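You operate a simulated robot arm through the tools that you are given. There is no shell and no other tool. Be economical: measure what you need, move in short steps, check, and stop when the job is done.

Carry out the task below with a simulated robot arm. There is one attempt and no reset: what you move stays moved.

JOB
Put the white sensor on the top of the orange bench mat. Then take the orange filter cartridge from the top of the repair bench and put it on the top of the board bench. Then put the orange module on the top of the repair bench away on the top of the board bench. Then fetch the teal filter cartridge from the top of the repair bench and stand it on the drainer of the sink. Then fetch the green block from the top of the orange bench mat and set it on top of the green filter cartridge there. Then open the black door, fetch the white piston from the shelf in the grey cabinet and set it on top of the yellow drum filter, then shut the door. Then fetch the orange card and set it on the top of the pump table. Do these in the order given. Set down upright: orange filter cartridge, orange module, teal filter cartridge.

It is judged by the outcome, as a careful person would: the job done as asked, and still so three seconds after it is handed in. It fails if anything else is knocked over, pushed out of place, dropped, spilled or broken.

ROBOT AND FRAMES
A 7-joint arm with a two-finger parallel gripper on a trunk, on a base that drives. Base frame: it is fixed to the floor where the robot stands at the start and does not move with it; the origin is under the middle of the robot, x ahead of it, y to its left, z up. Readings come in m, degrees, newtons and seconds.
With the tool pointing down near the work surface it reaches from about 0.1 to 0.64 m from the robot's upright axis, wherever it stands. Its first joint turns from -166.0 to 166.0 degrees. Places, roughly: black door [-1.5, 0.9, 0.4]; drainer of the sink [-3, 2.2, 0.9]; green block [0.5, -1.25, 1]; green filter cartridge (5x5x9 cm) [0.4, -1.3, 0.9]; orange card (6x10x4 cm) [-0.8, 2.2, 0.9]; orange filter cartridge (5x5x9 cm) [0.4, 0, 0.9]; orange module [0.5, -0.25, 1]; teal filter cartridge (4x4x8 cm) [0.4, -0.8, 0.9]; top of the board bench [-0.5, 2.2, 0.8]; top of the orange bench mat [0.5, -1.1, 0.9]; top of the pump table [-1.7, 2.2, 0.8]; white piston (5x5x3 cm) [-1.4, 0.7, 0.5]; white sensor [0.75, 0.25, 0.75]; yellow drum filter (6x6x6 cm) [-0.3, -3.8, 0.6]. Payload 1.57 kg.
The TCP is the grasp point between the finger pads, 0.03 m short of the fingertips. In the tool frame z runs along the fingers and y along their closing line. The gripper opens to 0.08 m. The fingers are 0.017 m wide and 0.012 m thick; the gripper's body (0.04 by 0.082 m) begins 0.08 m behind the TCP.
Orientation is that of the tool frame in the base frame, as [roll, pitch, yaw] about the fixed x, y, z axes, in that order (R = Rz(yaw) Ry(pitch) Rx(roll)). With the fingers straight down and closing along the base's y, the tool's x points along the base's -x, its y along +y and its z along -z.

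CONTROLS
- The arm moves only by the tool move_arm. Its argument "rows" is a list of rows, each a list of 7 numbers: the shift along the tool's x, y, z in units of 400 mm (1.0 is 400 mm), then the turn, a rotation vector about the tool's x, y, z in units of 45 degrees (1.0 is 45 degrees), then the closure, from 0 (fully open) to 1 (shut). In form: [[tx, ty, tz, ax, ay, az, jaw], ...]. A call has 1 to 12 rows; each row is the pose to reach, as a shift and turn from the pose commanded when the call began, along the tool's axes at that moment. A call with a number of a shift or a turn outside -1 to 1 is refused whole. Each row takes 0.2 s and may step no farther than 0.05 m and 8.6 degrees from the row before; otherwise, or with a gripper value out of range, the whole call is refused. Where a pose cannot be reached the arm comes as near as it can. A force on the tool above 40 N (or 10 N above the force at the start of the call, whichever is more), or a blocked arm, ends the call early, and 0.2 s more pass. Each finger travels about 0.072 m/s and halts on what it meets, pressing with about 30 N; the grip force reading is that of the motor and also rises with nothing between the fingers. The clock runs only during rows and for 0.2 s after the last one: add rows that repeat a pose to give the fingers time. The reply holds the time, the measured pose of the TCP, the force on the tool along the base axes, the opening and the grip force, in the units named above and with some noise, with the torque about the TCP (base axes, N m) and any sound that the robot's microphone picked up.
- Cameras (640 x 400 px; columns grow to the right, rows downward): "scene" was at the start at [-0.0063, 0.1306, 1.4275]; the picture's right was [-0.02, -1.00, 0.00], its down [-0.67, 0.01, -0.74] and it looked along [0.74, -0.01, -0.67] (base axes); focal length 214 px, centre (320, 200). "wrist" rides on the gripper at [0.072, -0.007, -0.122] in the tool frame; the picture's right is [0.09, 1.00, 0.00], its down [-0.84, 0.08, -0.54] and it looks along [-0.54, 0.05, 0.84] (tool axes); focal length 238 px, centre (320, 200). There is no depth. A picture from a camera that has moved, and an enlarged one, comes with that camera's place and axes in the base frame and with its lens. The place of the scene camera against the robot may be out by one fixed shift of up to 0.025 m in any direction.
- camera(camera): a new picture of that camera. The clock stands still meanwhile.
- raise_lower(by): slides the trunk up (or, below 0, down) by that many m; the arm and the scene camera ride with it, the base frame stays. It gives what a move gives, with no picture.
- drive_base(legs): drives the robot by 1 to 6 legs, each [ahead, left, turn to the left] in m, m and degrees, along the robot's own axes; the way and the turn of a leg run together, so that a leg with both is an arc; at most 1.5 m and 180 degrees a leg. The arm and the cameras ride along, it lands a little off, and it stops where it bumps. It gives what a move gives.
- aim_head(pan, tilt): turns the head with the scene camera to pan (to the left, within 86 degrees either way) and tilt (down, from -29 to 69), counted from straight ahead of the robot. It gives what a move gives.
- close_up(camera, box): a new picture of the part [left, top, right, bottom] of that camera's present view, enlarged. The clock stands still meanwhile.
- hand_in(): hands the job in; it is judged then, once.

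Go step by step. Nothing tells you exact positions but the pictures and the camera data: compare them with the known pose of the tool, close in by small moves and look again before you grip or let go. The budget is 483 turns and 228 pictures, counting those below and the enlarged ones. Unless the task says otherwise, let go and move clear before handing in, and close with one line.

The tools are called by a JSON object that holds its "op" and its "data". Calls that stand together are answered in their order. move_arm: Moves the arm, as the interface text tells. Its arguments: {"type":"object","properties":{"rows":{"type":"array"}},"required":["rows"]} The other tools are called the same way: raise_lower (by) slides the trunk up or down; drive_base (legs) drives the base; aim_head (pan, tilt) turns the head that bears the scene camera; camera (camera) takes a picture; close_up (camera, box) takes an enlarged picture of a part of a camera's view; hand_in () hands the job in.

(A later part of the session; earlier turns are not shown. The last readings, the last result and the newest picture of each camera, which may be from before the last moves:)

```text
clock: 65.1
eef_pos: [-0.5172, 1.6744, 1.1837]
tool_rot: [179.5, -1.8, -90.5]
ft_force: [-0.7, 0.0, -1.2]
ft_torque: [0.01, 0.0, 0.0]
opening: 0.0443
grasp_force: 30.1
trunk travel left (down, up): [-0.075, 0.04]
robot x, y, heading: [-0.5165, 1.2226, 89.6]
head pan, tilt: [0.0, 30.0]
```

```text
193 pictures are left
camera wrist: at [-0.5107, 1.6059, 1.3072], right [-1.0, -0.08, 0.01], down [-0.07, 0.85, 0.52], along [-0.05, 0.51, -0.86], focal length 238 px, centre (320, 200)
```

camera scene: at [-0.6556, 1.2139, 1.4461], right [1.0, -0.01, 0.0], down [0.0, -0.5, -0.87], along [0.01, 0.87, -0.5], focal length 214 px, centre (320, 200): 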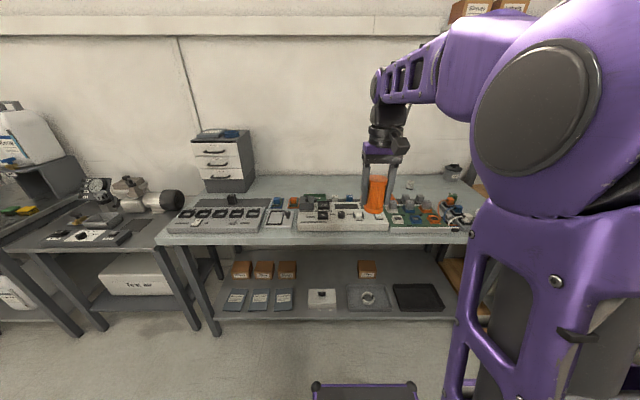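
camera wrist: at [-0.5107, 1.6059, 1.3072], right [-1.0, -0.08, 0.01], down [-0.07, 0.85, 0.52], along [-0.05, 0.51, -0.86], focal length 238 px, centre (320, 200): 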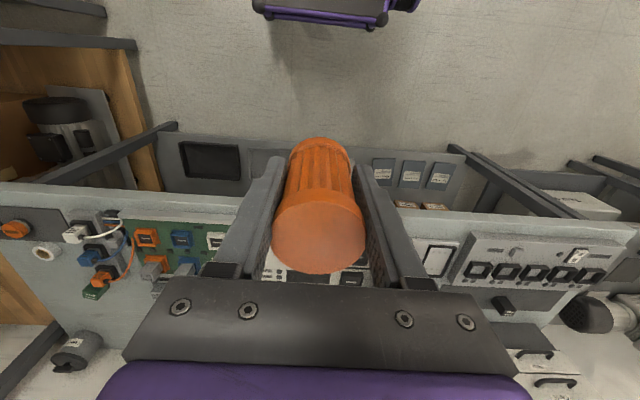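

{"op": "close_up", "data": {"camera": "scene", "box": [150, 130, 490, 260]}}

{"op": "close_up", "data": {"camera": "wrist", "box": [220, 100, 420, 280]}}

```text
1.88 times, centred on (320, 195) of scene
camera zoom: at [-0.6556, 1.2139, 1.4461], right [1.0, -0.01, 0.0], down [0.0, -0.5, -0.87], along [0.01, 0.87, -0.5], focal length 404 px, centre (320, 209)
```

zoom: 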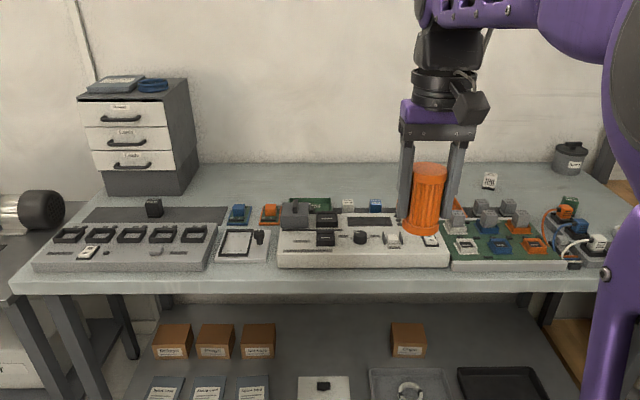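

```text
2.22 times, centred on (320, 190) of wrist
camera zoom: at [-0.5107, 1.6059, 1.3072], right [-1.0, -0.08, 0.01], down [-0.07, 0.85, 0.52], along [-0.05, 0.51, -0.86], focal length 530 px, centre (320, 222)
```

zoom: 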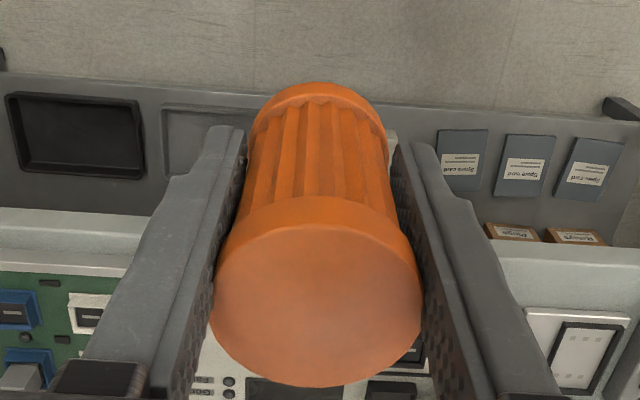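

The bench front edge is near y≈2.03 and free space is mainly behind the devices. I'll get closer and look down.

{"op": "drive_base", "data": {"legs": [[0.42, 0.0, 0]]}}

{"op": "aim_head", "data": {"pan": 0, "tilt": 45}}

{"op": "camera", "data": {"camera": "scene"}}

{"op": "camera", "data": {"camera": "wrist"}}

```text
clock: 67.7
eef_pos: [-0.5112, 2.0775, 1.1836]
tool_rot: [179.5, -1.8, -90.7]
ft_force: [-0.4, 0.2, -2.1]
ft_torque: [0.0, -0.01, 0.02]
opening: 0.0444
grasp_force: 30.2
trunk travel left (down, up): [-0.075, 0.04]
robot x, y, heading: [-0.513, 1.6243, 89.3]
head pan, tilt: [0.0, 30.0]
```

```text
clock: 68.4
eef_pos: [-0.5113, 2.0773, 1.1845]
tool_rot: [179.5, -1.7, -90.7]
ft_force: [-0.5, 0.1, -0.5]
ft_torque: [-0.02, 0.0, -0.03]
opening: 0.0445
grasp_force: 29.7
trunk travel left (down, up): [-0.075, 0.04]
robot x, y, heading: [-0.5095, 1.6221, 89.3]
head pan, tilt: [0.0, 45.0]
```

```text
190 pictures are left
camera scene: at [-0.6511, 1.6084, 1.4236], right [1.0, -0.01, 0.0], down [-0.01, -0.71, -0.71], along [0.01, 0.71, -0.71], focal length 214 px, centre (320, 200)
```

scene: 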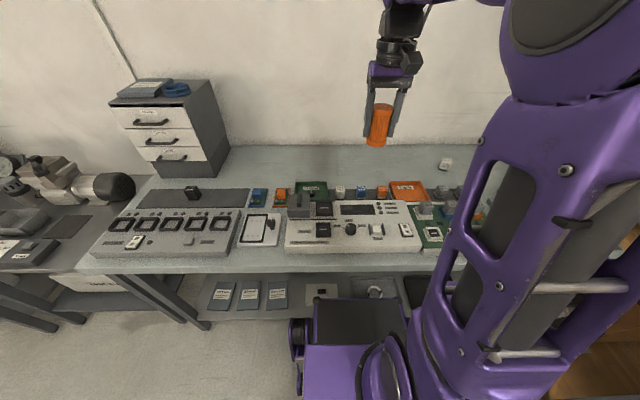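

```text
189 pictures are left
camera wrist: at [-0.5044, 2.0085, 1.3072], right [-1.0, -0.08, 0.01], down [-0.06, 0.85, 0.52], along [-0.05, 0.52, -0.86], focal length 238 px, centre (320, 200)
```

wrist: 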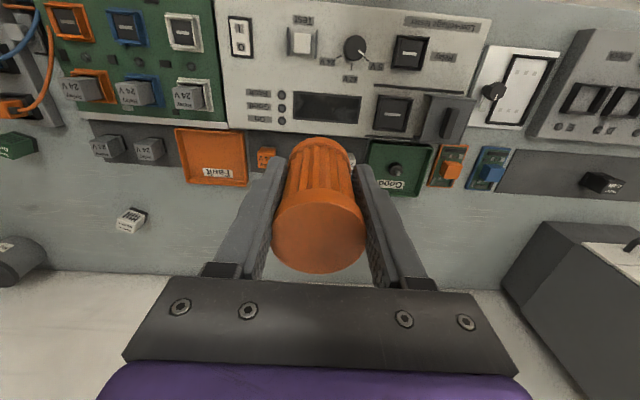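

There's free bench behind the trays (y≳2.30). I need to be nearer; I'll edge ahead.

{"op": "drive_base", "data": {"legs": [[0.1, 0.0, 0]]}}

```text
clock: 69.4
eef_pos: [-0.5119, 2.0791, 1.183]
tool_rot: [179.6, -1.8, -90.5]
ft_force: [-0.4, -0.5, -0.2]
ft_torque: [0.01, 0.01, 0.01]
opening: 0.0443
grasp_force: 30.2
trunk travel left (down, up): [-0.075, 0.04]
robot x, y, heading: [-0.5123, 1.6252, 89.5]
head pan, tilt: [0.0, 45.0]
stopped in leg 1: the robot was blocked; the commanded pose is now the measured one
```

The base is blocked here. I'll test how far the arm reaches outward with the tool still vertical, staying high above the trays.

{"op": "move_arm", "data": {"rows": [[-0.11, 0, 0.04, 0, 0, 0, 1], [-0.22, 0, 0.08, 0, 0, 0, 1], [-0.33, 0, 0.12, 0, 0, 0, 1], [-0.44, 0, 0.16, 0, 0, 0, 1], [-0.54, 0, 0.2, 0, 0, 0, 1], [-0.64, 0, 0.24, 0, 0, 0, 1]]}}

{"op": "camera", "data": {"camera": "wrist"}}

```text
clock: 70.8
eef_pos: [-0.5124, 2.3112, 1.0676]
tool_rot: [179.6, -2.0, -90.4]
ft_force: [-0.2, 0.3, 0.5]
ft_torque: [-0.04, -0.01, 0.0]
opening: 0.0444
grasp_force: 29.8
out of reach, approached as far as the arm can: row 6
trunk travel left (down, up): [-0.075, 0.04]
robot x, y, heading: [-0.5071, 1.6263, 89.4]
head pan, tilt: [0.0, 45.0]
```

```text
188 pictures are left
camera wrist: at [-0.5041, 2.2433, 1.1917], right [-1.0, -0.09, 0.01], down [-0.07, 0.85, 0.52], along [-0.05, 0.51, -0.86], focal length 238 px, centre (320, 200)
```

wrist: 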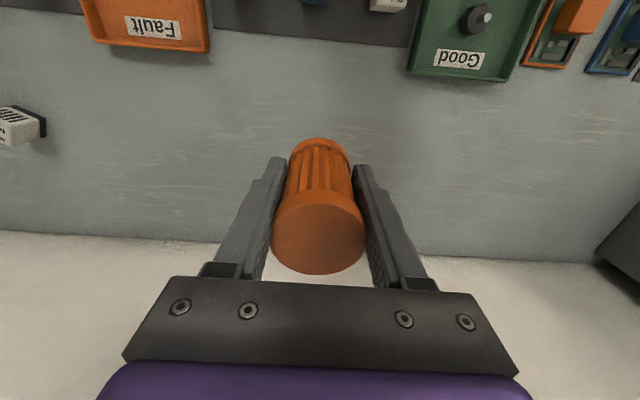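

The spot between the Fault and Good trays at y≈2.285 is free (trays/mat end near 2.22–2.265). I'll pull back 2.5 cm, level the tool, and start down.

{"op": "move_arm", "data": {"rows": [[0.065, 0, 0.0, 0, -0.044, 0, 1], [0.065, 0, 0.1, 0, -0.044, 0, 1], [0.065, 0, 0.2, 0, -0.044, 0, 1], [0.065, 0, 0.3, 0, -0.044, 0, 1]]}}

{"op": "camera", "data": {"camera": "wrist"}}

{"op": "close_up", "data": {"camera": "scene", "box": [240, 80, 480, 230]}}

```text
clock: 71.8
eef_pos: [-0.514, 2.281, 0.9514]
tool_rot: [179.6, 0.3, -90.4]
ft_force: [0.3, 0.3, -1.1]
ft_torque: [-0.02, 0.0, 0.04]
opening: 0.0442
grasp_force: 30.1
trunk travel left (down, up): [-0.075, 0.04]
robot x, y, heading: [-0.5076, 1.6258, 89.8]
head pan, tilt: [0.0, 45.0]
```

```text
187 pictures are left
camera wrist: at [-0.5071, 2.2094, 1.0731], right [-1.0, -0.09, 0.01], down [-0.07, 0.83, 0.55], along [-0.05, 0.54, -0.84], focal length 238 px, centre (320, 200)
```

wrist: 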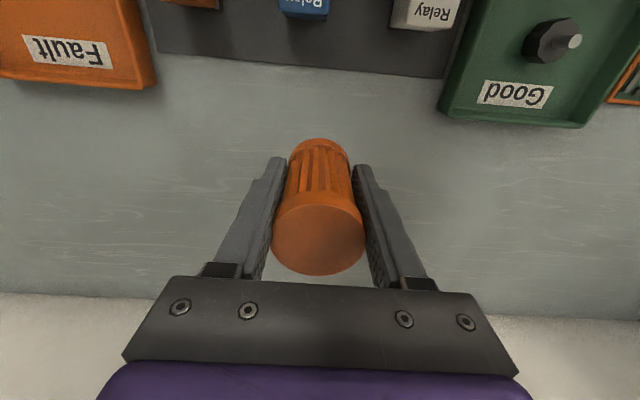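

```text
2.67 times, centred on (360, 155) of scene
camera zoom: at [-0.6489, 1.609, 1.4236], right [1.0, -0.01, 0.0], down [0.0, -0.71, -0.71], along [0.0, 0.71, -0.71], focal length 572 px, centre (213, 320)
```

zoom: 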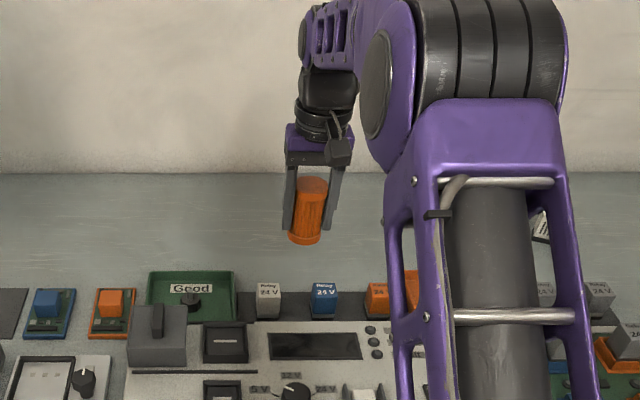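

Clear below. Lowering near the table, then feeling for contact.

{"op": "move_arm", "data": {"rows": [[0, 0, 0.08, 0, 0, 0, 1], [0, 0, 0.14, 0, 0, 0, 1], [0, 0, 0.17, 0, 0, 0, 1], [0, 0, 0.19, 0, 0, 0, 1]]}}

{"op": "camera", "data": {"camera": "wrist"}}

```text
clock: 72.7
eef_pos: [-0.5145, 2.286, 0.8973]
tool_rot: [179.6, 1.3, -90.3]
ft_force: [0.3, 0.1, 16.4]
ft_torque: [-0.18, -0.19, -0.02]
opening: 0.0439
grasp_force: 29.9
trunk travel left (down, up): [-0.075, 0.04]
robot x, y, heading: [-0.5108, 1.6228, 89.4]
head pan, tilt: [0.0, 45.0]
stopped in row 4: the force on the tool passed its limit at 54 N (the readings are from after the stop); the commanded pose is now the measured one
```

```text
185 pictures are left
camera wrist: at [-0.5069, 2.2111, 1.0183], right [-1.0, -0.09, 0.0], down [-0.07, 0.82, 0.56], along [-0.05, 0.56, -0.83], focal length 238 px, centre (320, 200)
```

wrist: 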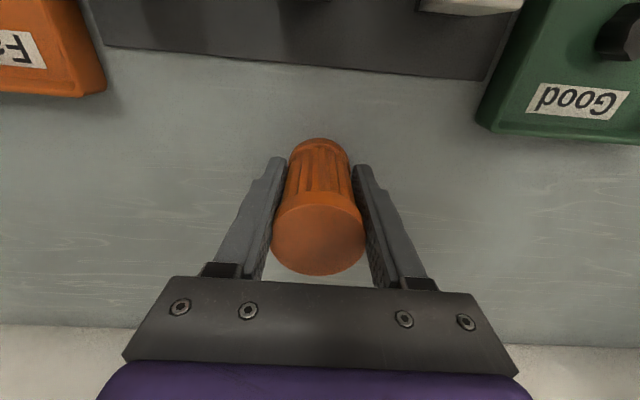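

Contact with the bench at TCP z≈0.897. Releasing gently and rising.

{"op": "move_arm", "data": {"rows": [[0, 0, -0.002, 0, 0.02, 0, 0.42], [0, 0, -0.002, 0, 0.02, 0, 0.3], [0, 0, -0.002, 0, 0.02, 0, 0.1], [0, 0, -0.002, 0, 0.02, 0, 0], [0, 0, -0.002, 0, 0.02, 0, 0]]}}

{"op": "move_arm", "data": {"rows": [[0, 0, -0.05, 0, 0, 0, 0], [0, 0, -0.12, 0, 0, 0, 0], [0, 0, -0.24, 0, 0, 0, 0], [0, 0, -0.36, 0, 0, 0, 0]]}}

{"op": "camera", "data": {"camera": "wrist"}}

```text
clock: 73.8
eef_pos: [-0.5151, 2.2856, 0.8957]
tool_rot: [179.6, 0.0, -90.4]
ft_force: [0.1, 0.7, 0.0]
ft_torque: [0.03, -0.03, 0.0]
opening: 0.0798
grasp_force: 0.1
trunk travel left (down, up): [-0.075, 0.04]
robot x, y, heading: [-0.5098, 1.6221, 90.0]
head pan, tilt: [0.0, 45.0]
```

```text
clock: 74.8
eef_pos: [-0.5143, 2.2845, 1.0391]
tool_rot: [179.5, 0.0, -90.4]
ft_force: [0.4, 0.3, -0.8]
ft_torque: [-0.01, 0.02, 0.02]
opening: 0.0802
grasp_force: 0.0
trunk travel left (down, up): [-0.075, 0.04]
robot x, y, heading: [-0.5088, 1.6253, 89.7]
head pan, tilt: [0.0, 45.0]
```

```text
184 pictures are left
camera wrist: at [-0.5066, 2.2135, 1.1604], right [-1.0, -0.09, 0.01], down [-0.07, 0.84, 0.54], along [-0.05, 0.54, -0.84], focal length 238 px, centre (320, 200)
```

wrist: 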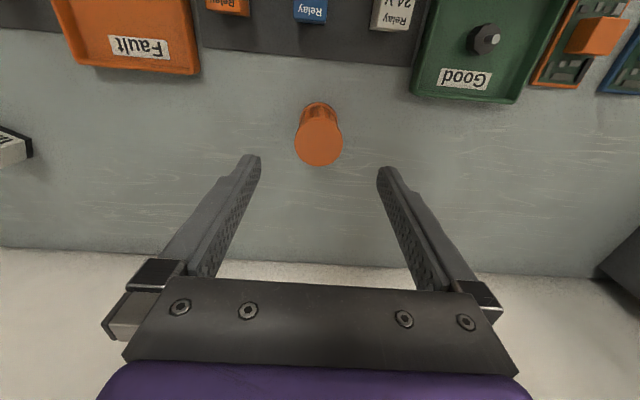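

The cartridge stands upright on the board bench. Next: the orange module on the repair bench near (0.59, -0.37). Retracting and driving back.

{"op": "move_arm", "data": {"rows": [[0.03, 0, -0.1, 0, 0, 0, 0], [0.1, 0, -0.19, 0, 0, 0, 0], [0.2, 0, -0.25, 0, 0, 0, 0], [0.31, 0, -0.28, 0, 0, 0, 0], [0.42, 0, -0.29, 0, 0, 0, 0], [0.52, 0, -0.3, 0, 0, 0, 0]]}}

{"op": "drive_base", "data": {"legs": [[-1.4, 0, 0], [0, 0, -89.5], [0.47, -0.5, 0]]}}

{"op": "camera", "data": {"camera": "wrist"}}

{"op": "camera", "data": {"camera": "scene"}}

```text
clock: 76.2
eef_pos: [-0.5126, 2.078, 1.1597]
tool_rot: [179.6, 0.1, -90.3]
ft_force: [-0.5, 0.8, 0.0]
ft_torque: [0.0, 0.0, 0.0]
opening: 0.0803
grasp_force: 0.1
trunk travel left (down, up): [-0.075, 0.04]
robot x, y, heading: [-0.5077, 1.6284, 89.7]
head pan, tilt: [0.0, 45.0]
```

```text
clock: 91.9
eef_pos: [0.4512, -0.2028, 1.1605]
tool_rot: [179.5, -0.1, -176.4]
ft_force: [0.0, 0.6, 0.1]
ft_torque: [-0.03, -0.01, 0.01]
opening: 0.0797
grasp_force: 0.0
trunk travel left (down, up): [-0.075, 0.04]
robot x, y, heading: [-0.0034, -0.2388, 3.6]
head pan, tilt: [0.0, 45.0]
```

```text
183 pictures are left
camera wrist: at [0.3797, -0.2144, 1.282], right [-0.15, 0.99, 0.01], down [0.83, 0.13, 0.54], along [0.54, 0.09, -0.84], focal length 238 px, centre (320, 200)
```

wrist: 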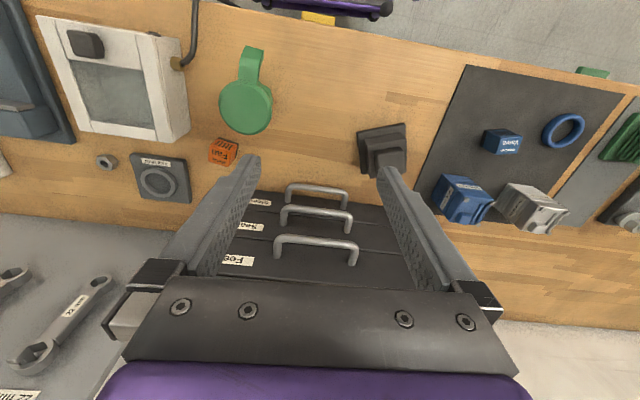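

```text
182 pictures are left
camera scene: at [-0.0189, -0.1062, 1.4235], right [0.06, -1.0, 0.0], down [-0.71, -0.05, -0.71], along [0.71, 0.05, -0.71], focal length 214 px, centre (320, 200)
```

scene: 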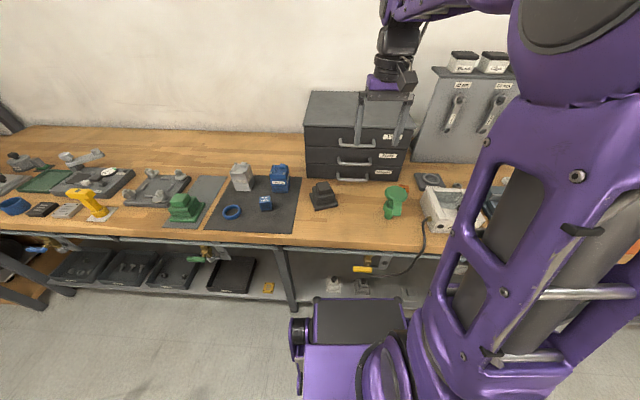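

The orange "Fan" module is at about (0.56, -0.36), behind the green flange. I'll shift the base right, straighten, and move over it.

{"op": "drive_base", "data": {"legs": [[0.03, -0.12, -3.6]]}}

{"op": "camera", "data": {"camera": "wrist"}}

```text
clock: 93.8
eef_pos: [0.4862, -0.3526, 1.1599]
tool_rot: [179.6, 0.1, 179.9]
ft_force: [0.4, -0.2, -0.6]
ft_torque: [-0.01, 0.0, 0.01]
opening: 0.0802
grasp_force: 0.1
trunk travel left (down, up): [-0.075, 0.04]
robot x, y, heading: [0.0297, -0.3576, -0.1]
head pan, tilt: [0.0, 45.0]
```

```text
181 pictures are left
camera wrist: at [0.4143, -0.3596, 1.282], right [-0.09, 1.0, 0.01], down [0.84, 0.07, 0.54], along [0.54, 0.06, -0.84], focal length 238 px, centre (320, 200)
```

wrist: 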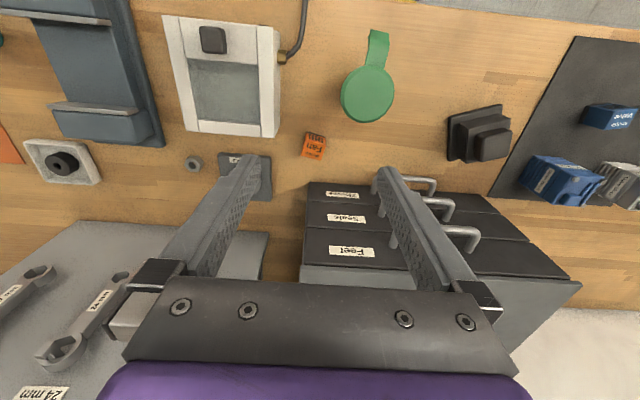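

{"op": "move_arm", "data": {"rows": [[-0.08, -0.01, 0.08, 0, 0, 0, 0], [-0.165, -0.01, 0.16, 0, 0, 0, 0], [-0.165, -0.01, 0.26, 0, 0, 0, 0]]}}

{"op": "camera", "data": {"camera": "wrist"}}

{"op": "close_up", "data": {"camera": "scene", "box": [240, 80, 440, 230]}}

```text
clock: 94.6
eef_pos: [0.5509, -0.3561, 1.0522]
tool_rot: [179.5, 0.1, 179.9]
ft_force: [0.2, -0.4, 0.1]
ft_torque: [0.0, 0.04, -0.01]
opening: 0.0799
grasp_force: 0.1
trunk travel left (down, up): [-0.075, 0.04]
robot x, y, heading: [0.0318, -0.3574, -0.0]
head pan, tilt: [0.0, 45.0]
```

```text
180 pictures are left
camera wrist: at [0.4795, -0.3635, 1.1745], right [-0.09, 1.0, 0.01], down [0.84, 0.07, 0.54], along [0.54, 0.06, -0.84], focal length 238 px, centre (320, 200)
```

wrist: 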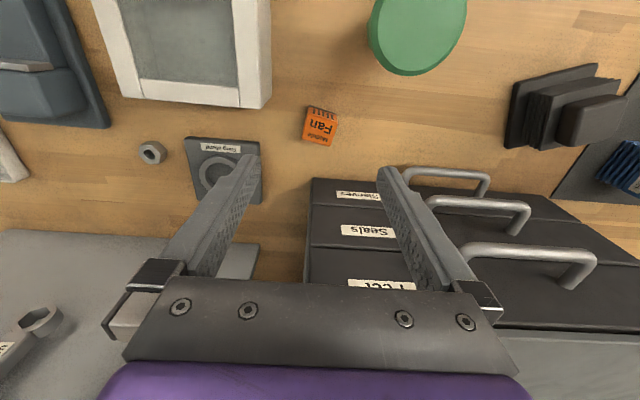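

```text
2.67 times, centred on (340, 155) of scene
camera zoom: at [0.0242, -0.2259, 1.4236], right [0.0, -1.0, 0.0], down [-0.71, 0.0, -0.71], along [0.71, 0.0, -0.71], focal length 572 px, centre (267, 320)
```

zoom: 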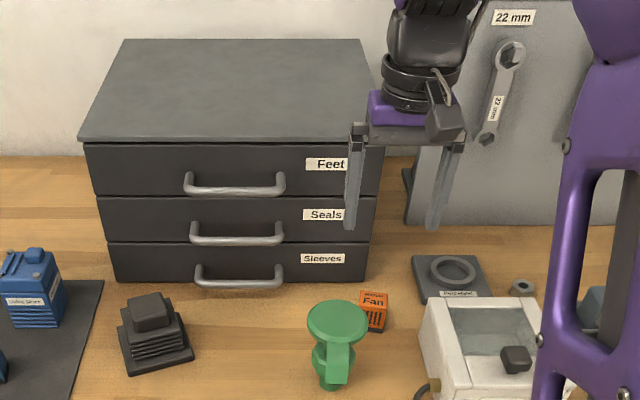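

The module (~3.3 cm cube, turned ~8°) is at about (0.560, -0.352). I'll turn the tool to match and get closer.

{"op": "move_arm", "data": {"rows": [[-0.012, 0.005, 0.08, 0, 0, 0.1, 0], [-0.023, 0.01, 0.18, 0, 0, 0.17, 0], [-0.023, 0.01, 0.23, 0, 0, 0.17, 0]]}}

{"op": "camera", "data": {"camera": "wrist"}}

```text
clock: 95.4
eef_pos: [0.5625, -0.3533, 0.9618]
tool_rot: [179.6, -0.1, 172.2]
ft_force: [-0.5, -0.6, 0.0]
ft_torque: [-0.01, 0.0, 0.02]
opening: 0.0801
grasp_force: 0.0
trunk travel left (down, up): [-0.075, 0.04]
robot x, y, heading: [0.0348, -0.3585, 0.1]
head pan, tilt: [0.0, 45.0]
```

```text
178 pictures are left
camera wrist: at [0.4903, -0.3502, 1.0838], right [0.04, 1.0, 0.01], down [0.84, -0.04, 0.54], along [0.54, -0.02, -0.84], focal length 238 px, centre (320, 200)
```

wrist: 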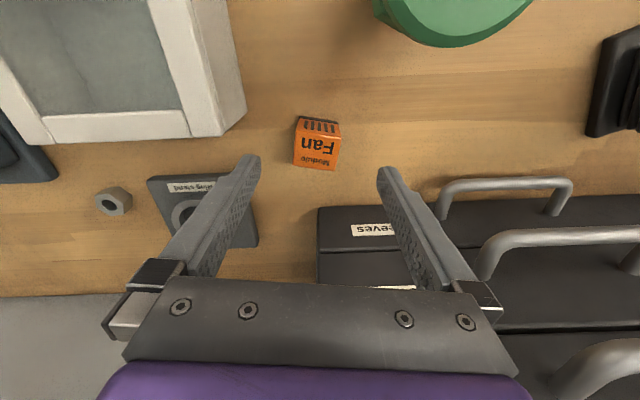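

Well aligned. Descending to grasp height.

{"op": "move_arm", "data": {"rows": [[0, 0, 0.08, 0, 0, 0, 0], [0, 0, 0.14, 0, 0, 0, 0], [0, 0, 0.165, 0, 0, 0, 0]]}}

{"op": "camera", "data": {"camera": "wrist"}}

```text
clock: 96.2
eef_pos: [0.5616, -0.3506, 0.8979]
tool_rot: [179.6, 0.0, 172.3]
ft_force: [-0.6, 0.4, 0.6]
ft_torque: [-0.01, 0.01, -0.02]
opening: 0.08
grasp_force: 0.0
trunk travel left (down, up): [-0.075, 0.04]
robot x, y, heading: [0.0269, -0.3568, -0.3]
head pan, tilt: [0.0, 45.0]
```

```text
177 pictures are left
camera wrist: at [0.489, -0.3495, 1.0202], right [0.04, 1.0, 0.01], down [0.84, -0.04, 0.54], along [0.54, -0.02, -0.84], focal length 238 px, centre (320, 200)
```

wrist: 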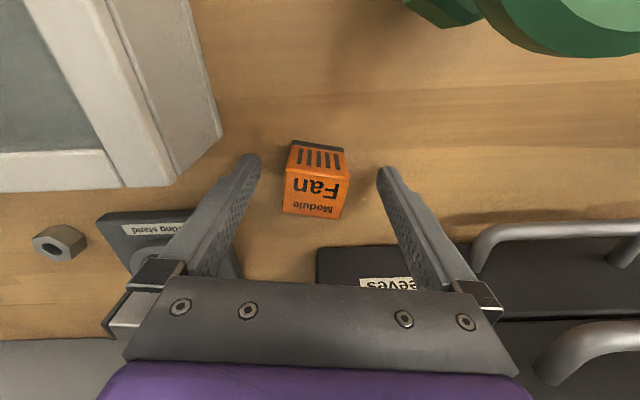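

{"op": "move_arm", "data": {"rows": [[0, 0, 0.01, 0, 0, 0, 0.3], [0, 0, 0.01, 0, 0, 0, 1], [0, 0, 0.01, 0, 0, 0, 1], [0, 0, 0.01, 0, 0, 0, 1], [0, 0, 0.01, 0, 0, 0, 1]]}}

{"op": "move_arm", "data": {"rows": [[0, 0, -0.05, 0, 0, 0, 1], [0, 0, -0.15, 0, 0, 0, 1], [0, 0, -0.27, 0, 0, 0, 1], [0, 0, -0.39, 0, 0, 0, 1], [0, 0, -0.5, 0, 0, 0, 1], [0, 0, -0.62, 0, 0, 0, 1]]}}

{"op": "camera", "data": {"camera": "wrist"}}

```text
clock: 97.4
eef_pos: [0.5624, -0.35, 0.8939]
tool_rot: [179.6, 0.0, 172.3]
ft_force: [0.9, 0.0, 0.1]
ft_torque: [0.06, -0.01, 0.02]
opening: 0.0354
grasp_force: 30.3
trunk travel left (down, up): [-0.075, 0.04]
robot x, y, heading: [0.0334, -0.3563, 0.1]
head pan, tilt: [0.0, 45.0]
```

```text
clock: 98.8
eef_pos: [0.559, -0.3509, 1.1438]
tool_rot: [179.6, -0.1, 172.4]
ft_force: [-0.4, -0.1, -1.1]
ft_torque: [-0.02, 0.0, 0.0]
opening: 0.0355
grasp_force: 30.1
trunk travel left (down, up): [-0.075, 0.04]
robot x, y, heading: [0.0295, -0.3561, 0.2]
head pan, tilt: [0.0, 45.0]
```

```text
176 pictures are left
camera wrist: at [0.4868, -0.3488, 1.2662], right [0.04, 1.0, 0.01], down [0.84, -0.04, 0.54], along [0.54, -0.02, -0.84], focal length 238 px, centre (320, 200)
```

wrist: 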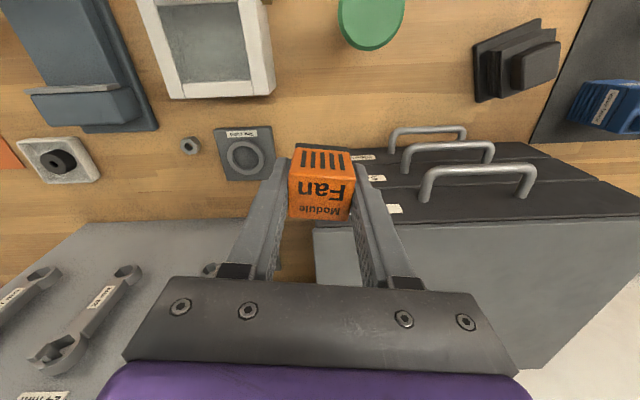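

Module held. Retracting and driving back to the board bench.

{"op": "move_arm", "data": {"rows": [[0.1, 0, -0.02, 0, 0, -0.08, 1], [0.2, 0, -0.04, 0, 0, -0.17, 1], [0.3, -0.03, -0.04, 0, 0, -0.17, 1]]}}

{"op": "drive_base", "data": {"legs": [[-0.48, 0, 0], [0, 0, 90], [1.3, 0, 0], [0.5, 0, 0]]}}

{"op": "camera", "data": {"camera": "wrist"}}

```text
clock: 99.6
eef_pos: [0.438, -0.3464, 1.1546]
tool_rot: [179.6, -0.2, 179.9]
ft_force: [-0.6, -0.1, -0.6]
ft_torque: [0.0, 0.05, 0.0]
opening: 0.0355
grasp_force: 30.0
trunk travel left (down, up): [-0.075, 0.04]
robot x, y, heading: [0.033, -0.3566, -0.1]
head pan, tilt: [0.0, 45.0]
```

```text
clock: 102.1
eef_pos: [0.0173, -0.3437, 1.1563]
tool_rot: [179.6, -0.2, -179.5]
ft_force: [-0.3, 0.5, -0.7]
ft_torque: [0.03, 0.02, 0.02]
opening: 0.0353
grasp_force: 29.7
trunk travel left (down, up): [-0.075, 0.04]
robot x, y, heading: [-0.3884, -0.3594, 0.5]
head pan, tilt: [0.0, 45.0]
stopped in leg 1: the robot was blocked; the commanded pose is now the measured one
```

```text
175 pictures are left
camera wrist: at [-0.0537, -0.3526, 1.2778], right [-0.1, 0.99, 0.01], down [0.84, 0.08, 0.54], along [0.54, 0.06, -0.84], focal length 238 px, centre (320, 200)
```

wrist: 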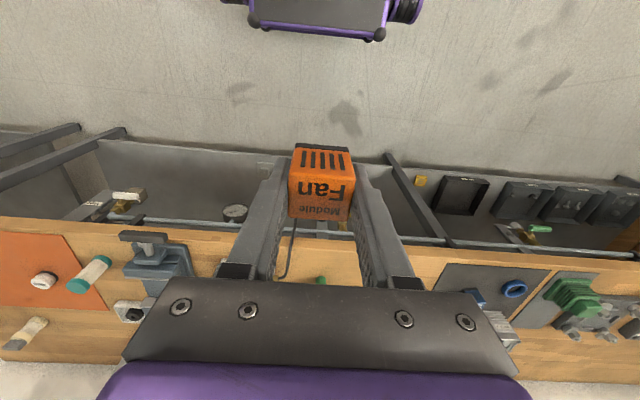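

The base bumped something behind at this spot. I'll move off it, shift left to the lane used before, and continue.

{"op": "drive_base", "data": {"legs": [[0.08, 0.1, 0], [0, 0.5, 0], [-0.12, 0, 0], [0, 0, 89.5], [1.3, 0, 0]]}}

{"op": "aim_head", "data": {"pan": 0, "tilt": 45}}

{"op": "camera", "data": {"camera": "wrist"}}

```text
clock: 119.5
eef_pos: [-0.459, 1.9501, 1.1558]
tool_rot: [179.5, -0.1, -89.3]
ft_force: [0.3, -0.3, 0.1]
ft_torque: [0.01, 0.0, 0.03]
opening: 0.0355
grasp_force: 29.1
trunk travel left (down, up): [-0.075, 0.04]
robot x, y, heading: [-0.4415, 1.5438, 90.8]
head pan, tilt: [0.0, 45.0]
```

```text
clock: 120.2
eef_pos: [-0.4585, 1.9506, 1.1546]
tool_rot: [179.6, -0.1, -89.5]
ft_force: [-0.4, -0.8, -0.5]
ft_torque: [-0.01, 0.03, -0.01]
opening: 0.035
grasp_force: 30.0
trunk travel left (down, up): [-0.075, 0.04]
robot x, y, heading: [-0.4427, 1.5422, 90.6]
head pan, tilt: [0.0, 45.0]
```

```text
174 pictures are left
camera wrist: at [-0.4498, 1.8789, 1.2778], right [-0.99, -0.1, 0.01], down [-0.08, 0.84, 0.54], along [-0.06, 0.54, -0.84], focal length 238 px, centre (320, 200)
```

wrist: 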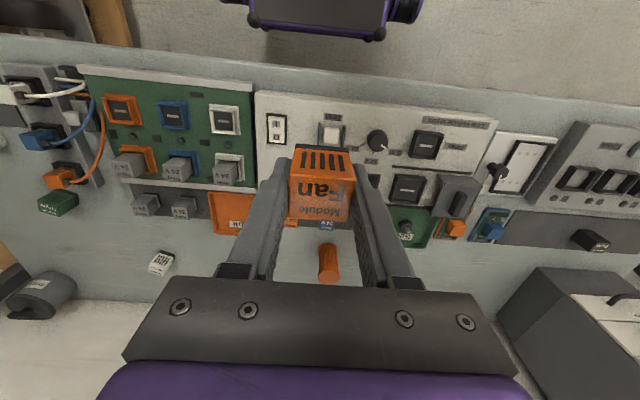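

{"op": "drive_base", "data": {"legs": [[0.072, 0, -0.7]]}}

{"op": "move_arm", "data": {"rows": [[-0.08, -0.05, 0, 0, 0, 0, 1], [-0.2, -0.08, 0, 0, 0, 0, 1], [-0.32, -0.1, 0.02, 0, 0, 0, 1], [-0.44, -0.1, 0.06, 0, 0, 0, 1], [-0.54, -0.1, 0.13, 0, 0, 0, 1], [-0.63, -0.1, 0.2, 0, 0, 0, 1]]}}

{"op": "camera", "data": {"camera": "wrist"}}

```text
clock: 121.2
eef_pos: [-0.4537, 2.0236, 1.1555]
tool_rot: [179.6, -0.1, -90.2]
ft_force: [0.0, -0.4, -1.1]
ft_torque: [0.0, 0.01, 0.04]
opening: 0.0352
grasp_force: 29.7
trunk travel left (down, up): [-0.075, 0.04]
robot x, y, heading: [-0.4443, 1.6161, 90.1]
head pan, tilt: [0.0, 45.0]
```

```text
refused: row 4 steps farther than a row can; nothing moved
```

```text
173 pictures are left
camera wrist: at [-0.4467, 1.9511, 1.2781], right [-1.0, -0.09, 0.01], down [-0.07, 0.84, 0.54], along [-0.06, 0.54, -0.84], focal length 238 px, centre (320, 200)
```

wrist: 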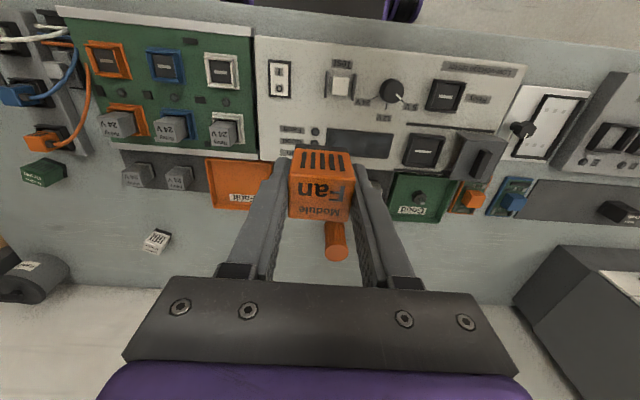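

{"op": "move_arm", "data": {"rows": [[-0.08, -0.05, 0, 0, 0, 0, 1], [-0.19, -0.08, 0, 0, 0, 0, 1], [-0.3, -0.11, 0.02, 0, 0, 0, 1], [-0.4, -0.11, 0.06, 0, 0, 0, 1], [-0.49, -0.11, 0.12, 0, 0, 0, 1], [-0.58, -0.11, 0.18, 0, 0, 0, 1], [-0.65, -0.11, 0.24, 0, 0, 0, 1]]}}

{"op": "camera", "data": {"camera": "wrist"}}

{"op": "close_up", "data": {"camera": "scene", "box": [200, 80, 440, 230]}}

```text
clock: 122.8
eef_pos: [-0.4085, 2.2833, 1.0608]
tool_rot: [179.6, 0.0, -90.2]
ft_force: [0.1, 0.0, -1.4]
ft_torque: [0.01, 0.0, 0.0]
opening: 0.0355
grasp_force: 30.0
trunk travel left (down, up): [-0.075, 0.04]
robot x, y, heading: [-0.439, 1.621, 90.2]
head pan, tilt: [0.0, 45.0]
```

```text
172 pictures are left
camera wrist: at [-0.4015, 2.2114, 1.1817], right [-1.0, -0.09, 0.01], down [-0.07, 0.84, 0.54], along [-0.06, 0.54, -0.84], focal length 238 px, centre (320, 200)
```

wrist: 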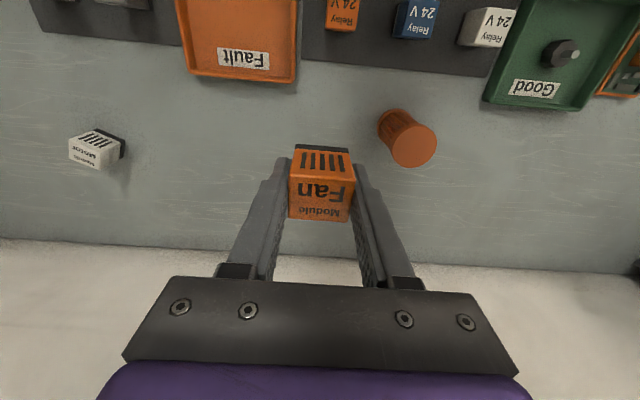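

```text
2.67 times, centred on (320, 155) of scene
camera zoom: at [-0.5824, 1.6001, 1.4236], right [1.0, 0.0, 0.0], down [0.0, -0.71, -0.71], along [0.0, 0.71, -0.71], focal length 572 px, centre (320, 320)
```

zoom: 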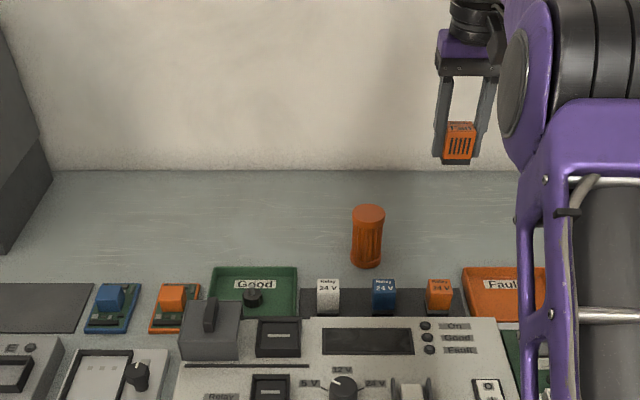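

Position is clear. Lowering to just above the bench.

{"op": "move_arm", "data": {"rows": [[0, 0, 0.1, 0, 0, 0, 1], [0, 0, 0.2, 0, 0, 0, 1], [0, 0, 0.3, 0, 0, 0, 1], [0, 0, 0.37, 0, 0, 0, 1], [0, 0, 0.41, 0, 0, 0, 1], [0, 0, 0.42, 0, 0, 0, 1]]}}

{"op": "move_arm", "data": {"rows": [[0, 0, 0.006, 0, 0, 0, 1], [0, 0, 0.012, 0, 0, 0, 1]]}}

```text
clock: 124.2
eef_pos: [-0.4091, 2.2836, 0.8908]
tool_rot: [179.6, -0.1, -90.1]
ft_force: [0.0, 0.5, -0.6]
ft_torque: [0.0, 0.0, 0.02]
opening: 0.0353
grasp_force: 29.5
trunk travel left (down, up): [-0.075, 0.04]
robot x, y, heading: [-0.4437, 1.616, 90.0]
head pan, tilt: [0.0, 45.0]
```

```text
clock: 124.8
eef_pos: [-0.4125, 2.2827, 0.8857]
tool_rot: [179.7, -0.2, -90.0]
ft_force: [0.7, 0.0, -0.2]
ft_torque: [0.0, 0.03, -0.02]
opening: 0.0356
grasp_force: 30.2
trunk travel left (down, up): [-0.075, 0.04]
robot x, y, heading: [-0.4439, 1.615, 90.0]
head pan, tilt: [0.0, 45.0]
```

{"op": "move_arm", "data": {"rows": [[0, 0, 0.006, 0, 0, 0, 1], [0, 0, 0.011, 0, 0, 0, 1], [0, 0, 0.015, 0, 0, 0, 1]]}}

{"op": "close_up", "data": {"camera": "wrist", "box": [220, 100, 460, 260]}}

```text
clock: 125.6
eef_pos: [-0.4121, 2.2823, 0.8851]
tool_rot: [179.6, 0.2, -90.0]
ft_force: [0.6, -0.7, 18.1]
ft_torque: [-0.11, -0.32, 0.0]
opening: 0.0356
grasp_force: 29.8
trunk travel left (down, up): [-0.075, 0.04]
robot x, y, heading: [-0.4409, 1.6177, 89.8]
head pan, tilt: [0.0, 45.0]
```

```text
2.50 times, centred on (340, 180) of wrist
camera zoom: at [-0.404, 2.2099, 1.0057], right [-1.0, -0.09, 0.01], down [-0.07, 0.84, 0.54], along [-0.05, 0.54, -0.84], focal length 596 px, centre (270, 250)
```

zoom: 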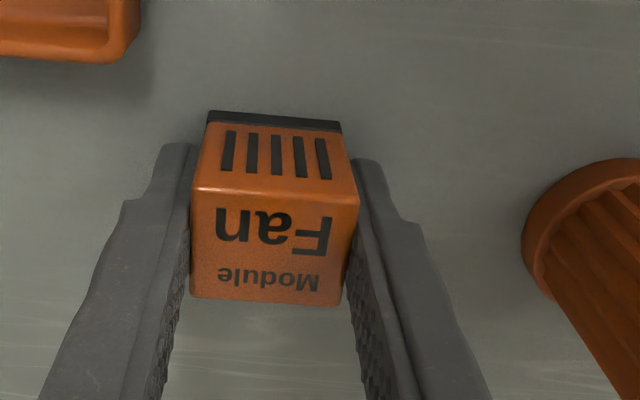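

Contact; releasing and rising.

{"op": "move_arm", "data": {"rows": [[0, 0, -0.002, 0, 0, 0, 0.5], [0, 0, -0.002, 0, 0, 0, 0.3], [0, 0, -0.002, 0, 0, 0, 0.1], [0, 0, -0.002, 0, 0, 0, 0.1]]}}

{"op": "move_arm", "data": {"rows": [[0, 0, -0.06, 0, 0, 0, 0.1], [0, 0, -0.16, 0, 0, 0, 0], [0, 0, -0.28, 0, 0, 0, 0], [0, 0, -0.4, 0, 0, 0, 0], [0.05, 0, -0.5, 0, 0, 0, 0], [0.15, 0, -0.55, 0, 0, 0, 0], [0.26, 0, -0.6, 0, 0, 0, 0], [0.37, 0, -0.62, 0, 0, 0, 0], [0.48, 0, -0.63, 0, 0, 0, 0]]}}

{"op": "camera", "data": {"camera": "wrist"}}

```text
clock: 126.6
eef_pos: [-0.4112, 2.2815, 0.8806]
tool_rot: [179.6, -0.2, -90.1]
ft_force: [-0.2, 0.2, 0.0]
ft_torque: [-0.03, -0.01, 0.02]
opening: 0.0722
grasp_force: 0.2
trunk travel left (down, up): [-0.075, 0.04]
robot x, y, heading: [-0.4463, 1.6176, 90.2]
head pan, tilt: [0.0, 45.0]
```

```text
clock: 128.6
eef_pos: [-0.4063, 2.088, 1.1323]
tool_rot: [179.6, -0.1, -90.0]
ft_force: [0.2, 0.2, -0.4]
ft_torque: [0.0, 0.01, 0.0]
opening: 0.0798
grasp_force: 0.1
trunk travel left (down, up): [-0.075, 0.04]
robot x, y, heading: [-0.4435, 1.6177, 90.3]
head pan, tilt: [0.0, 45.0]
```

```text
169 pictures are left
camera wrist: at [-0.3982, 2.0166, 1.2542], right [-1.0, -0.09, 0.01], down [-0.07, 0.84, 0.54], along [-0.05, 0.54, -0.84], focal length 238 px, centre (320, 200)
```

wrist: 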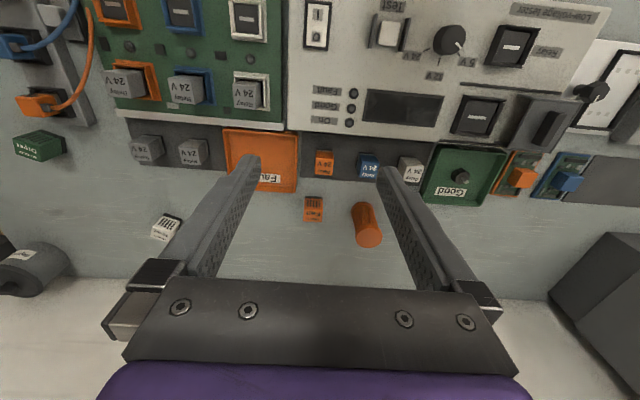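

Both items stand on the board bench. Next the teal cartridge at about (0.44, -0.83).

{"op": "drive_base", "data": {"legs": [[-1.4, 0, 0], [0, 0, -90.8], [0.44, -0.5, 0], [0, -0.55, 0]]}}

{"op": "camera", "data": {"camera": "wrist"}}

```text
clock: 149.8
eef_pos: [0.4684, -0.8722, 1.1315]
tool_rot: [179.6, -0.1, 179.4]
ft_force: [-0.5, 0.8, 0.0]
ft_torque: [0.01, 0.03, 0.02]
opening: 0.0801
grasp_force: 0.0
trunk travel left (down, up): [-0.075, 0.04]
robot x, y, heading: [-0.0047, -0.8313, -0.4]
head pan, tilt: [0.0, 45.0]
```

```text
168 pictures are left
camera wrist: at [0.3959, -0.8785, 1.2544], right [-0.08, 1.0, 0.01], down [0.84, 0.07, 0.54], along [0.54, 0.05, -0.84], focal length 238 px, centre (320, 200)
```

wrist: 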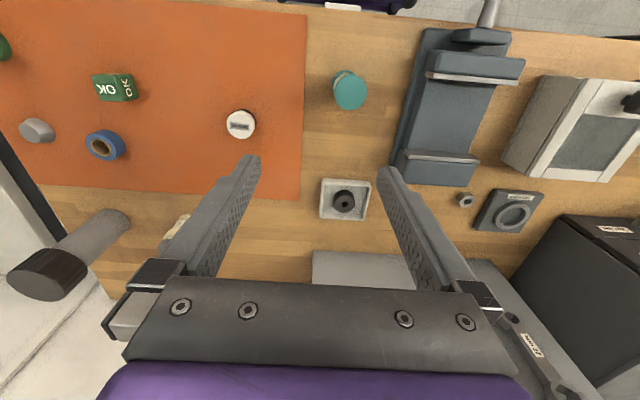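

{"op": "move_arm", "data": {"rows": [[0.05, 0.06, 0.08, 0, 0, 0, 0.2], [0.076, 0.09, 0.18, 0, 0, 0, 0.2], [0.076, 0.09, 0.28, 0, 0, 0, 0.2]]}}

{"op": "camera", "data": {"camera": "wrist"}}

```text
clock: 150.6
eef_pos: [0.4363, -0.8377, 1.0184]
tool_rot: [179.6, -0.1, 179.4]
ft_force: [-1.2, 0.3, 0.1]
ft_torque: [0.01, -0.03, 0.01]
opening: 0.064
grasp_force: 0.0
trunk travel left (down, up): [-0.075, 0.04]
robot x, y, heading: [-0.0044, -0.8335, -0.4]
head pan, tilt: [0.0, 45.0]
```

```text
167 pictures are left
camera wrist: at [0.3653, -0.8445, 1.1404], right [-0.08, 1.0, 0.01], down [0.84, 0.07, 0.54], along [0.54, 0.05, -0.84], focal length 238 px, centre (320, 200)
```

wrist: 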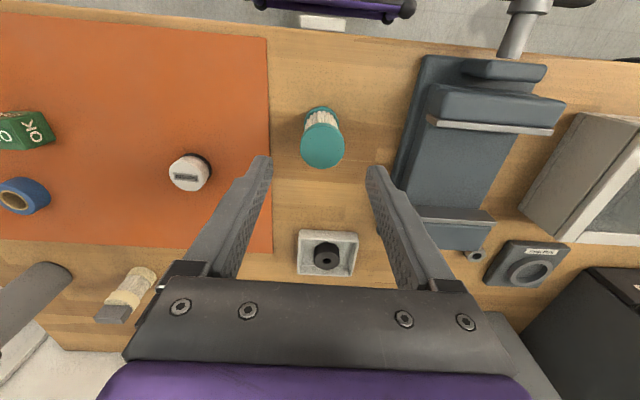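

{"op": "move_arm", "data": {"rows": [[0.004, 0.004, 0.1, 0, 0, 0, 0.2], [0.004, 0.004, 0.2, 0, 0, 0, 0.2], [0.004, 0.004, 0.28, 0, 0, 0, 0.2]]}}

{"op": "camera", "data": {"camera": "wrist"}}

```text
clock: 151.4
eef_pos: [0.4337, -0.8313, 0.91]
tool_rot: [179.7, 0.0, 179.4]
ft_force: [0.4, -0.2, 0.6]
ft_torque: [0.0, 0.0, 0.0]
opening: 0.0642
grasp_force: 0.1
trunk travel left (down, up): [-0.075, 0.04]
robot x, y, heading: [-0.0003, -0.8331, -0.1]
head pan, tilt: [0.0, 45.0]
```

```text
166 pictures are left
camera wrist: at [0.3631, -0.8383, 1.0314], right [-0.08, 1.0, 0.01], down [0.84, 0.06, 0.54], along [0.54, 0.05, -0.84], focal length 238 px, centre (320, 200)
```

wrist: 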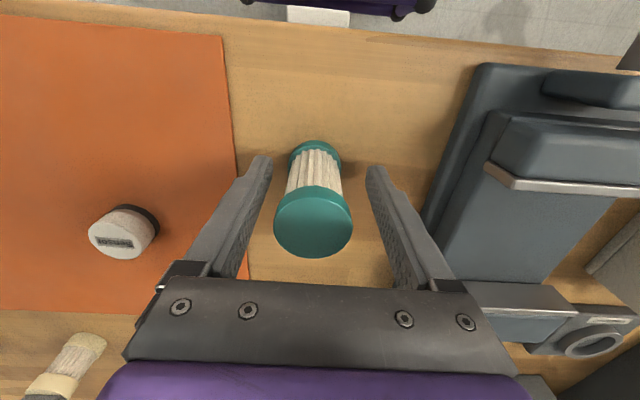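

{"op": "move_arm", "data": {"rows": [[0, -0.004, 0, 0, 0, 0, 0.4], [0, -0.004, 0, 0, 0, 0, 1], [0, -0.004, 0, 0, 0, 0, 1], [0, -0.004, 0, 0, 0, 0, 1]]}}

{"op": "move_arm", "data": {"rows": [[0, 0, -0.05, 0, 0, 0, 1], [0, 0, -0.15, 0, 0, 0, 1], [0, 0, -0.27, 0, 0, 0, 1], [0, 0, -0.39, 0, 0, 0, 1], [0, 0, -0.5, 0, 0, 0, 1], [0, 0, -0.6, 0, 0, 0, 1]]}}

{"op": "camera", "data": {"camera": "wrist"}}

```text
clock: 152.4
eef_pos: [0.435, -0.8341, 0.9087]
tool_rot: [179.6, -0.2, 179.3]
ft_force: [0.3, -0.1, 0.1]
ft_torque: [0.04, 0.04, -0.03]
opening: 0.0377
grasp_force: 30.0
trunk travel left (down, up): [-0.075, 0.04]
robot x, y, heading: [-0.0026, -0.8301, -0.5]
head pan, tilt: [0.0, 45.0]
```

```text
clock: 153.8
eef_pos: [0.4384, -0.8395, 1.1493]
tool_rot: [179.6, -0.1, 179.4]
ft_force: [-0.5, 0.0, -0.9]
ft_torque: [-0.01, 0.01, 0.0]
opening: 0.0374
grasp_force: 29.5
trunk travel left (down, up): [-0.075, 0.04]
robot x, y, heading: [-0.0041, -0.8319, -0.5]
head pan, tilt: [0.0, 45.0]
```

```text
165 pictures are left
camera wrist: at [0.3665, -0.845, 1.2725], right [-0.08, 1.0, 0.01], down [0.84, 0.07, 0.54], along [0.54, 0.05, -0.84], focal length 238 px, centre (320, 200)
```

wrist: 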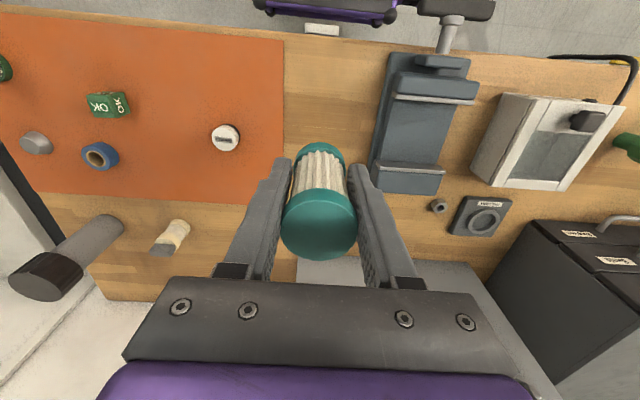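

Teal cartridge held. Driving toward the aisle between the cabinet and the far benches.

{"op": "drive_base", "data": {"legs": [[0, 1.07, 0], [-0.44, 0, 0], [0, 0, 90], [1.15, 0, 0]]}}

{"op": "aim_head", "data": {"pan": 75, "tilt": 25}}

{"op": "camera", "data": {"camera": "scene"}}

```text
clock: 176.2
eef_pos: [-0.3836, 1.8596, 1.1502]
tool_rot: [179.6, -0.1, -91.7]
ft_force: [-0.1, -0.1, -0.6]
ft_torque: [0.0, 0.0, -0.04]
opening: 0.0362
grasp_force: 29.8
trunk travel left (down, up): [-0.075, 0.04]
robot x, y, heading: [-0.4008, 1.4194, 88.5]
head pan, tilt: [0.0, 45.0]
```

```text
clock: 177.7
eef_pos: [-0.3838, 1.8598, 1.1489]
tool_rot: [179.6, -0.3, -91.6]
ft_force: [0.0, 0.1, -1.4]
ft_torque: [0.0, 0.02, -0.01]
opening: 0.0366
grasp_force: 29.4
trunk travel left (down, up): [-0.075, 0.04]
robot x, y, heading: [-0.4044, 1.4138, 88.2]
head pan, tilt: [75.0, 25.0]
```

```text
164 pictures are left
camera scene: at [-0.5767, 1.408, 1.452], right [0.93, 0.38, 0.0], down [0.17, -0.41, -0.9], along [-0.34, 0.83, -0.44], focal length 214 px, centre (320, 200)
```

scene: 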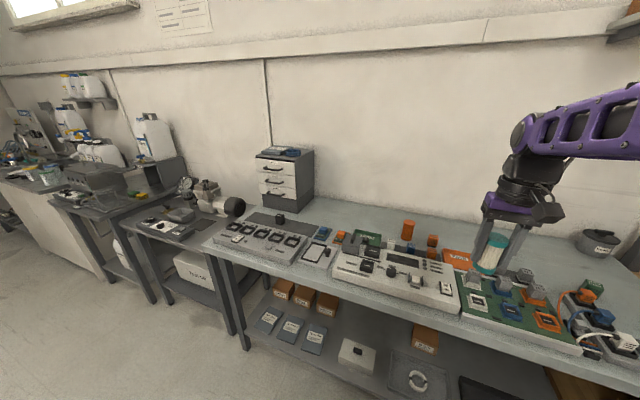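

{"op": "drive_base", "data": {"legs": [[-0.05, 1.2, 1.8]]}}

{"op": "camera", "data": {"camera": "scene"}}

```text
clock: 189.2
eef_pos: [-1.5799, 1.8042, 1.1479]
tool_rot: [179.6, -0.4, -88.2]
ft_force: [-1.0, 0.0, -0.8]
ft_torque: [0.0, 0.04, -0.01]
opening: 0.0361
grasp_force: 29.6
trunk travel left (down, up): [-0.075, 0.04]
robot x, y, heading: [-1.5688, 1.3626, 91.8]
head pan, tilt: [75.0, 25.0]
```

```text
163 pictures are left
camera scene: at [-1.7469, 1.3424, 1.455], right [0.9, 0.44, 0.0], down [0.18, -0.37, -0.91], along [-0.4, 0.82, -0.41], focal length 214 px, centre (320, 200)
```

scene: 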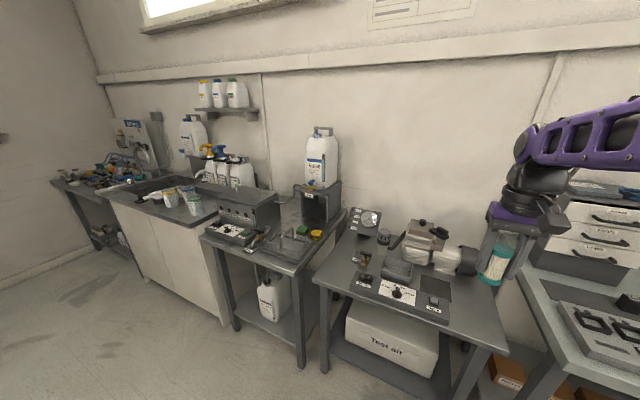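

{"op": "drive_base", "data": {"legs": [[0, 1.25, -1.8]]}}

{"op": "aim_head", "data": {"pan": 0, "tilt": 40}}

{"op": "camera", "data": {"camera": "scene"}}

```text
clock: 201.2
eef_pos: [-2.7961, 1.7759, 1.1444]
tool_rot: [179.7, -0.6, -89.3]
ft_force: [0.2, -0.5, -0.8]
ft_torque: [-0.03, 0.01, -0.02]
opening: 0.0364
grasp_force: 29.7
trunk travel left (down, up): [-0.075, 0.04]
robot x, y, heading: [-2.7941, 1.3362, 90.7]
head pan, tilt: [75.0, 25.0]
```

```text
clock: 202.7
eef_pos: [-2.7948, 1.7765, 1.1444]
tool_rot: [179.6, -0.7, -89.3]
ft_force: [-0.4, -0.6, -0.7]
ft_torque: [-0.01, 0.01, 0.0]
opening: 0.0363
grasp_force: 29.7
trunk travel left (down, up): [-0.075, 0.04]
robot x, y, heading: [-2.794, 1.3342, 91.2]
head pan, tilt: [0.0, 40.0]
```

```text
162 pictures are left
camera scene: at [-2.9328, 1.3173, 1.4308], right [1.0, 0.02, 0.0], down [0.01, -0.64, -0.77], along [-0.01, 0.77, -0.64], focal length 214 px, centre (320, 200)
```

scene: 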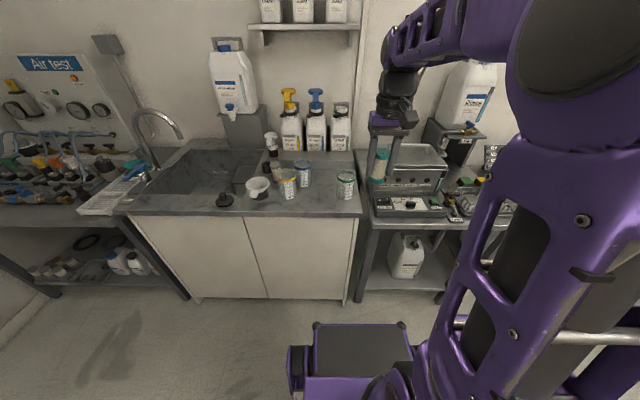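

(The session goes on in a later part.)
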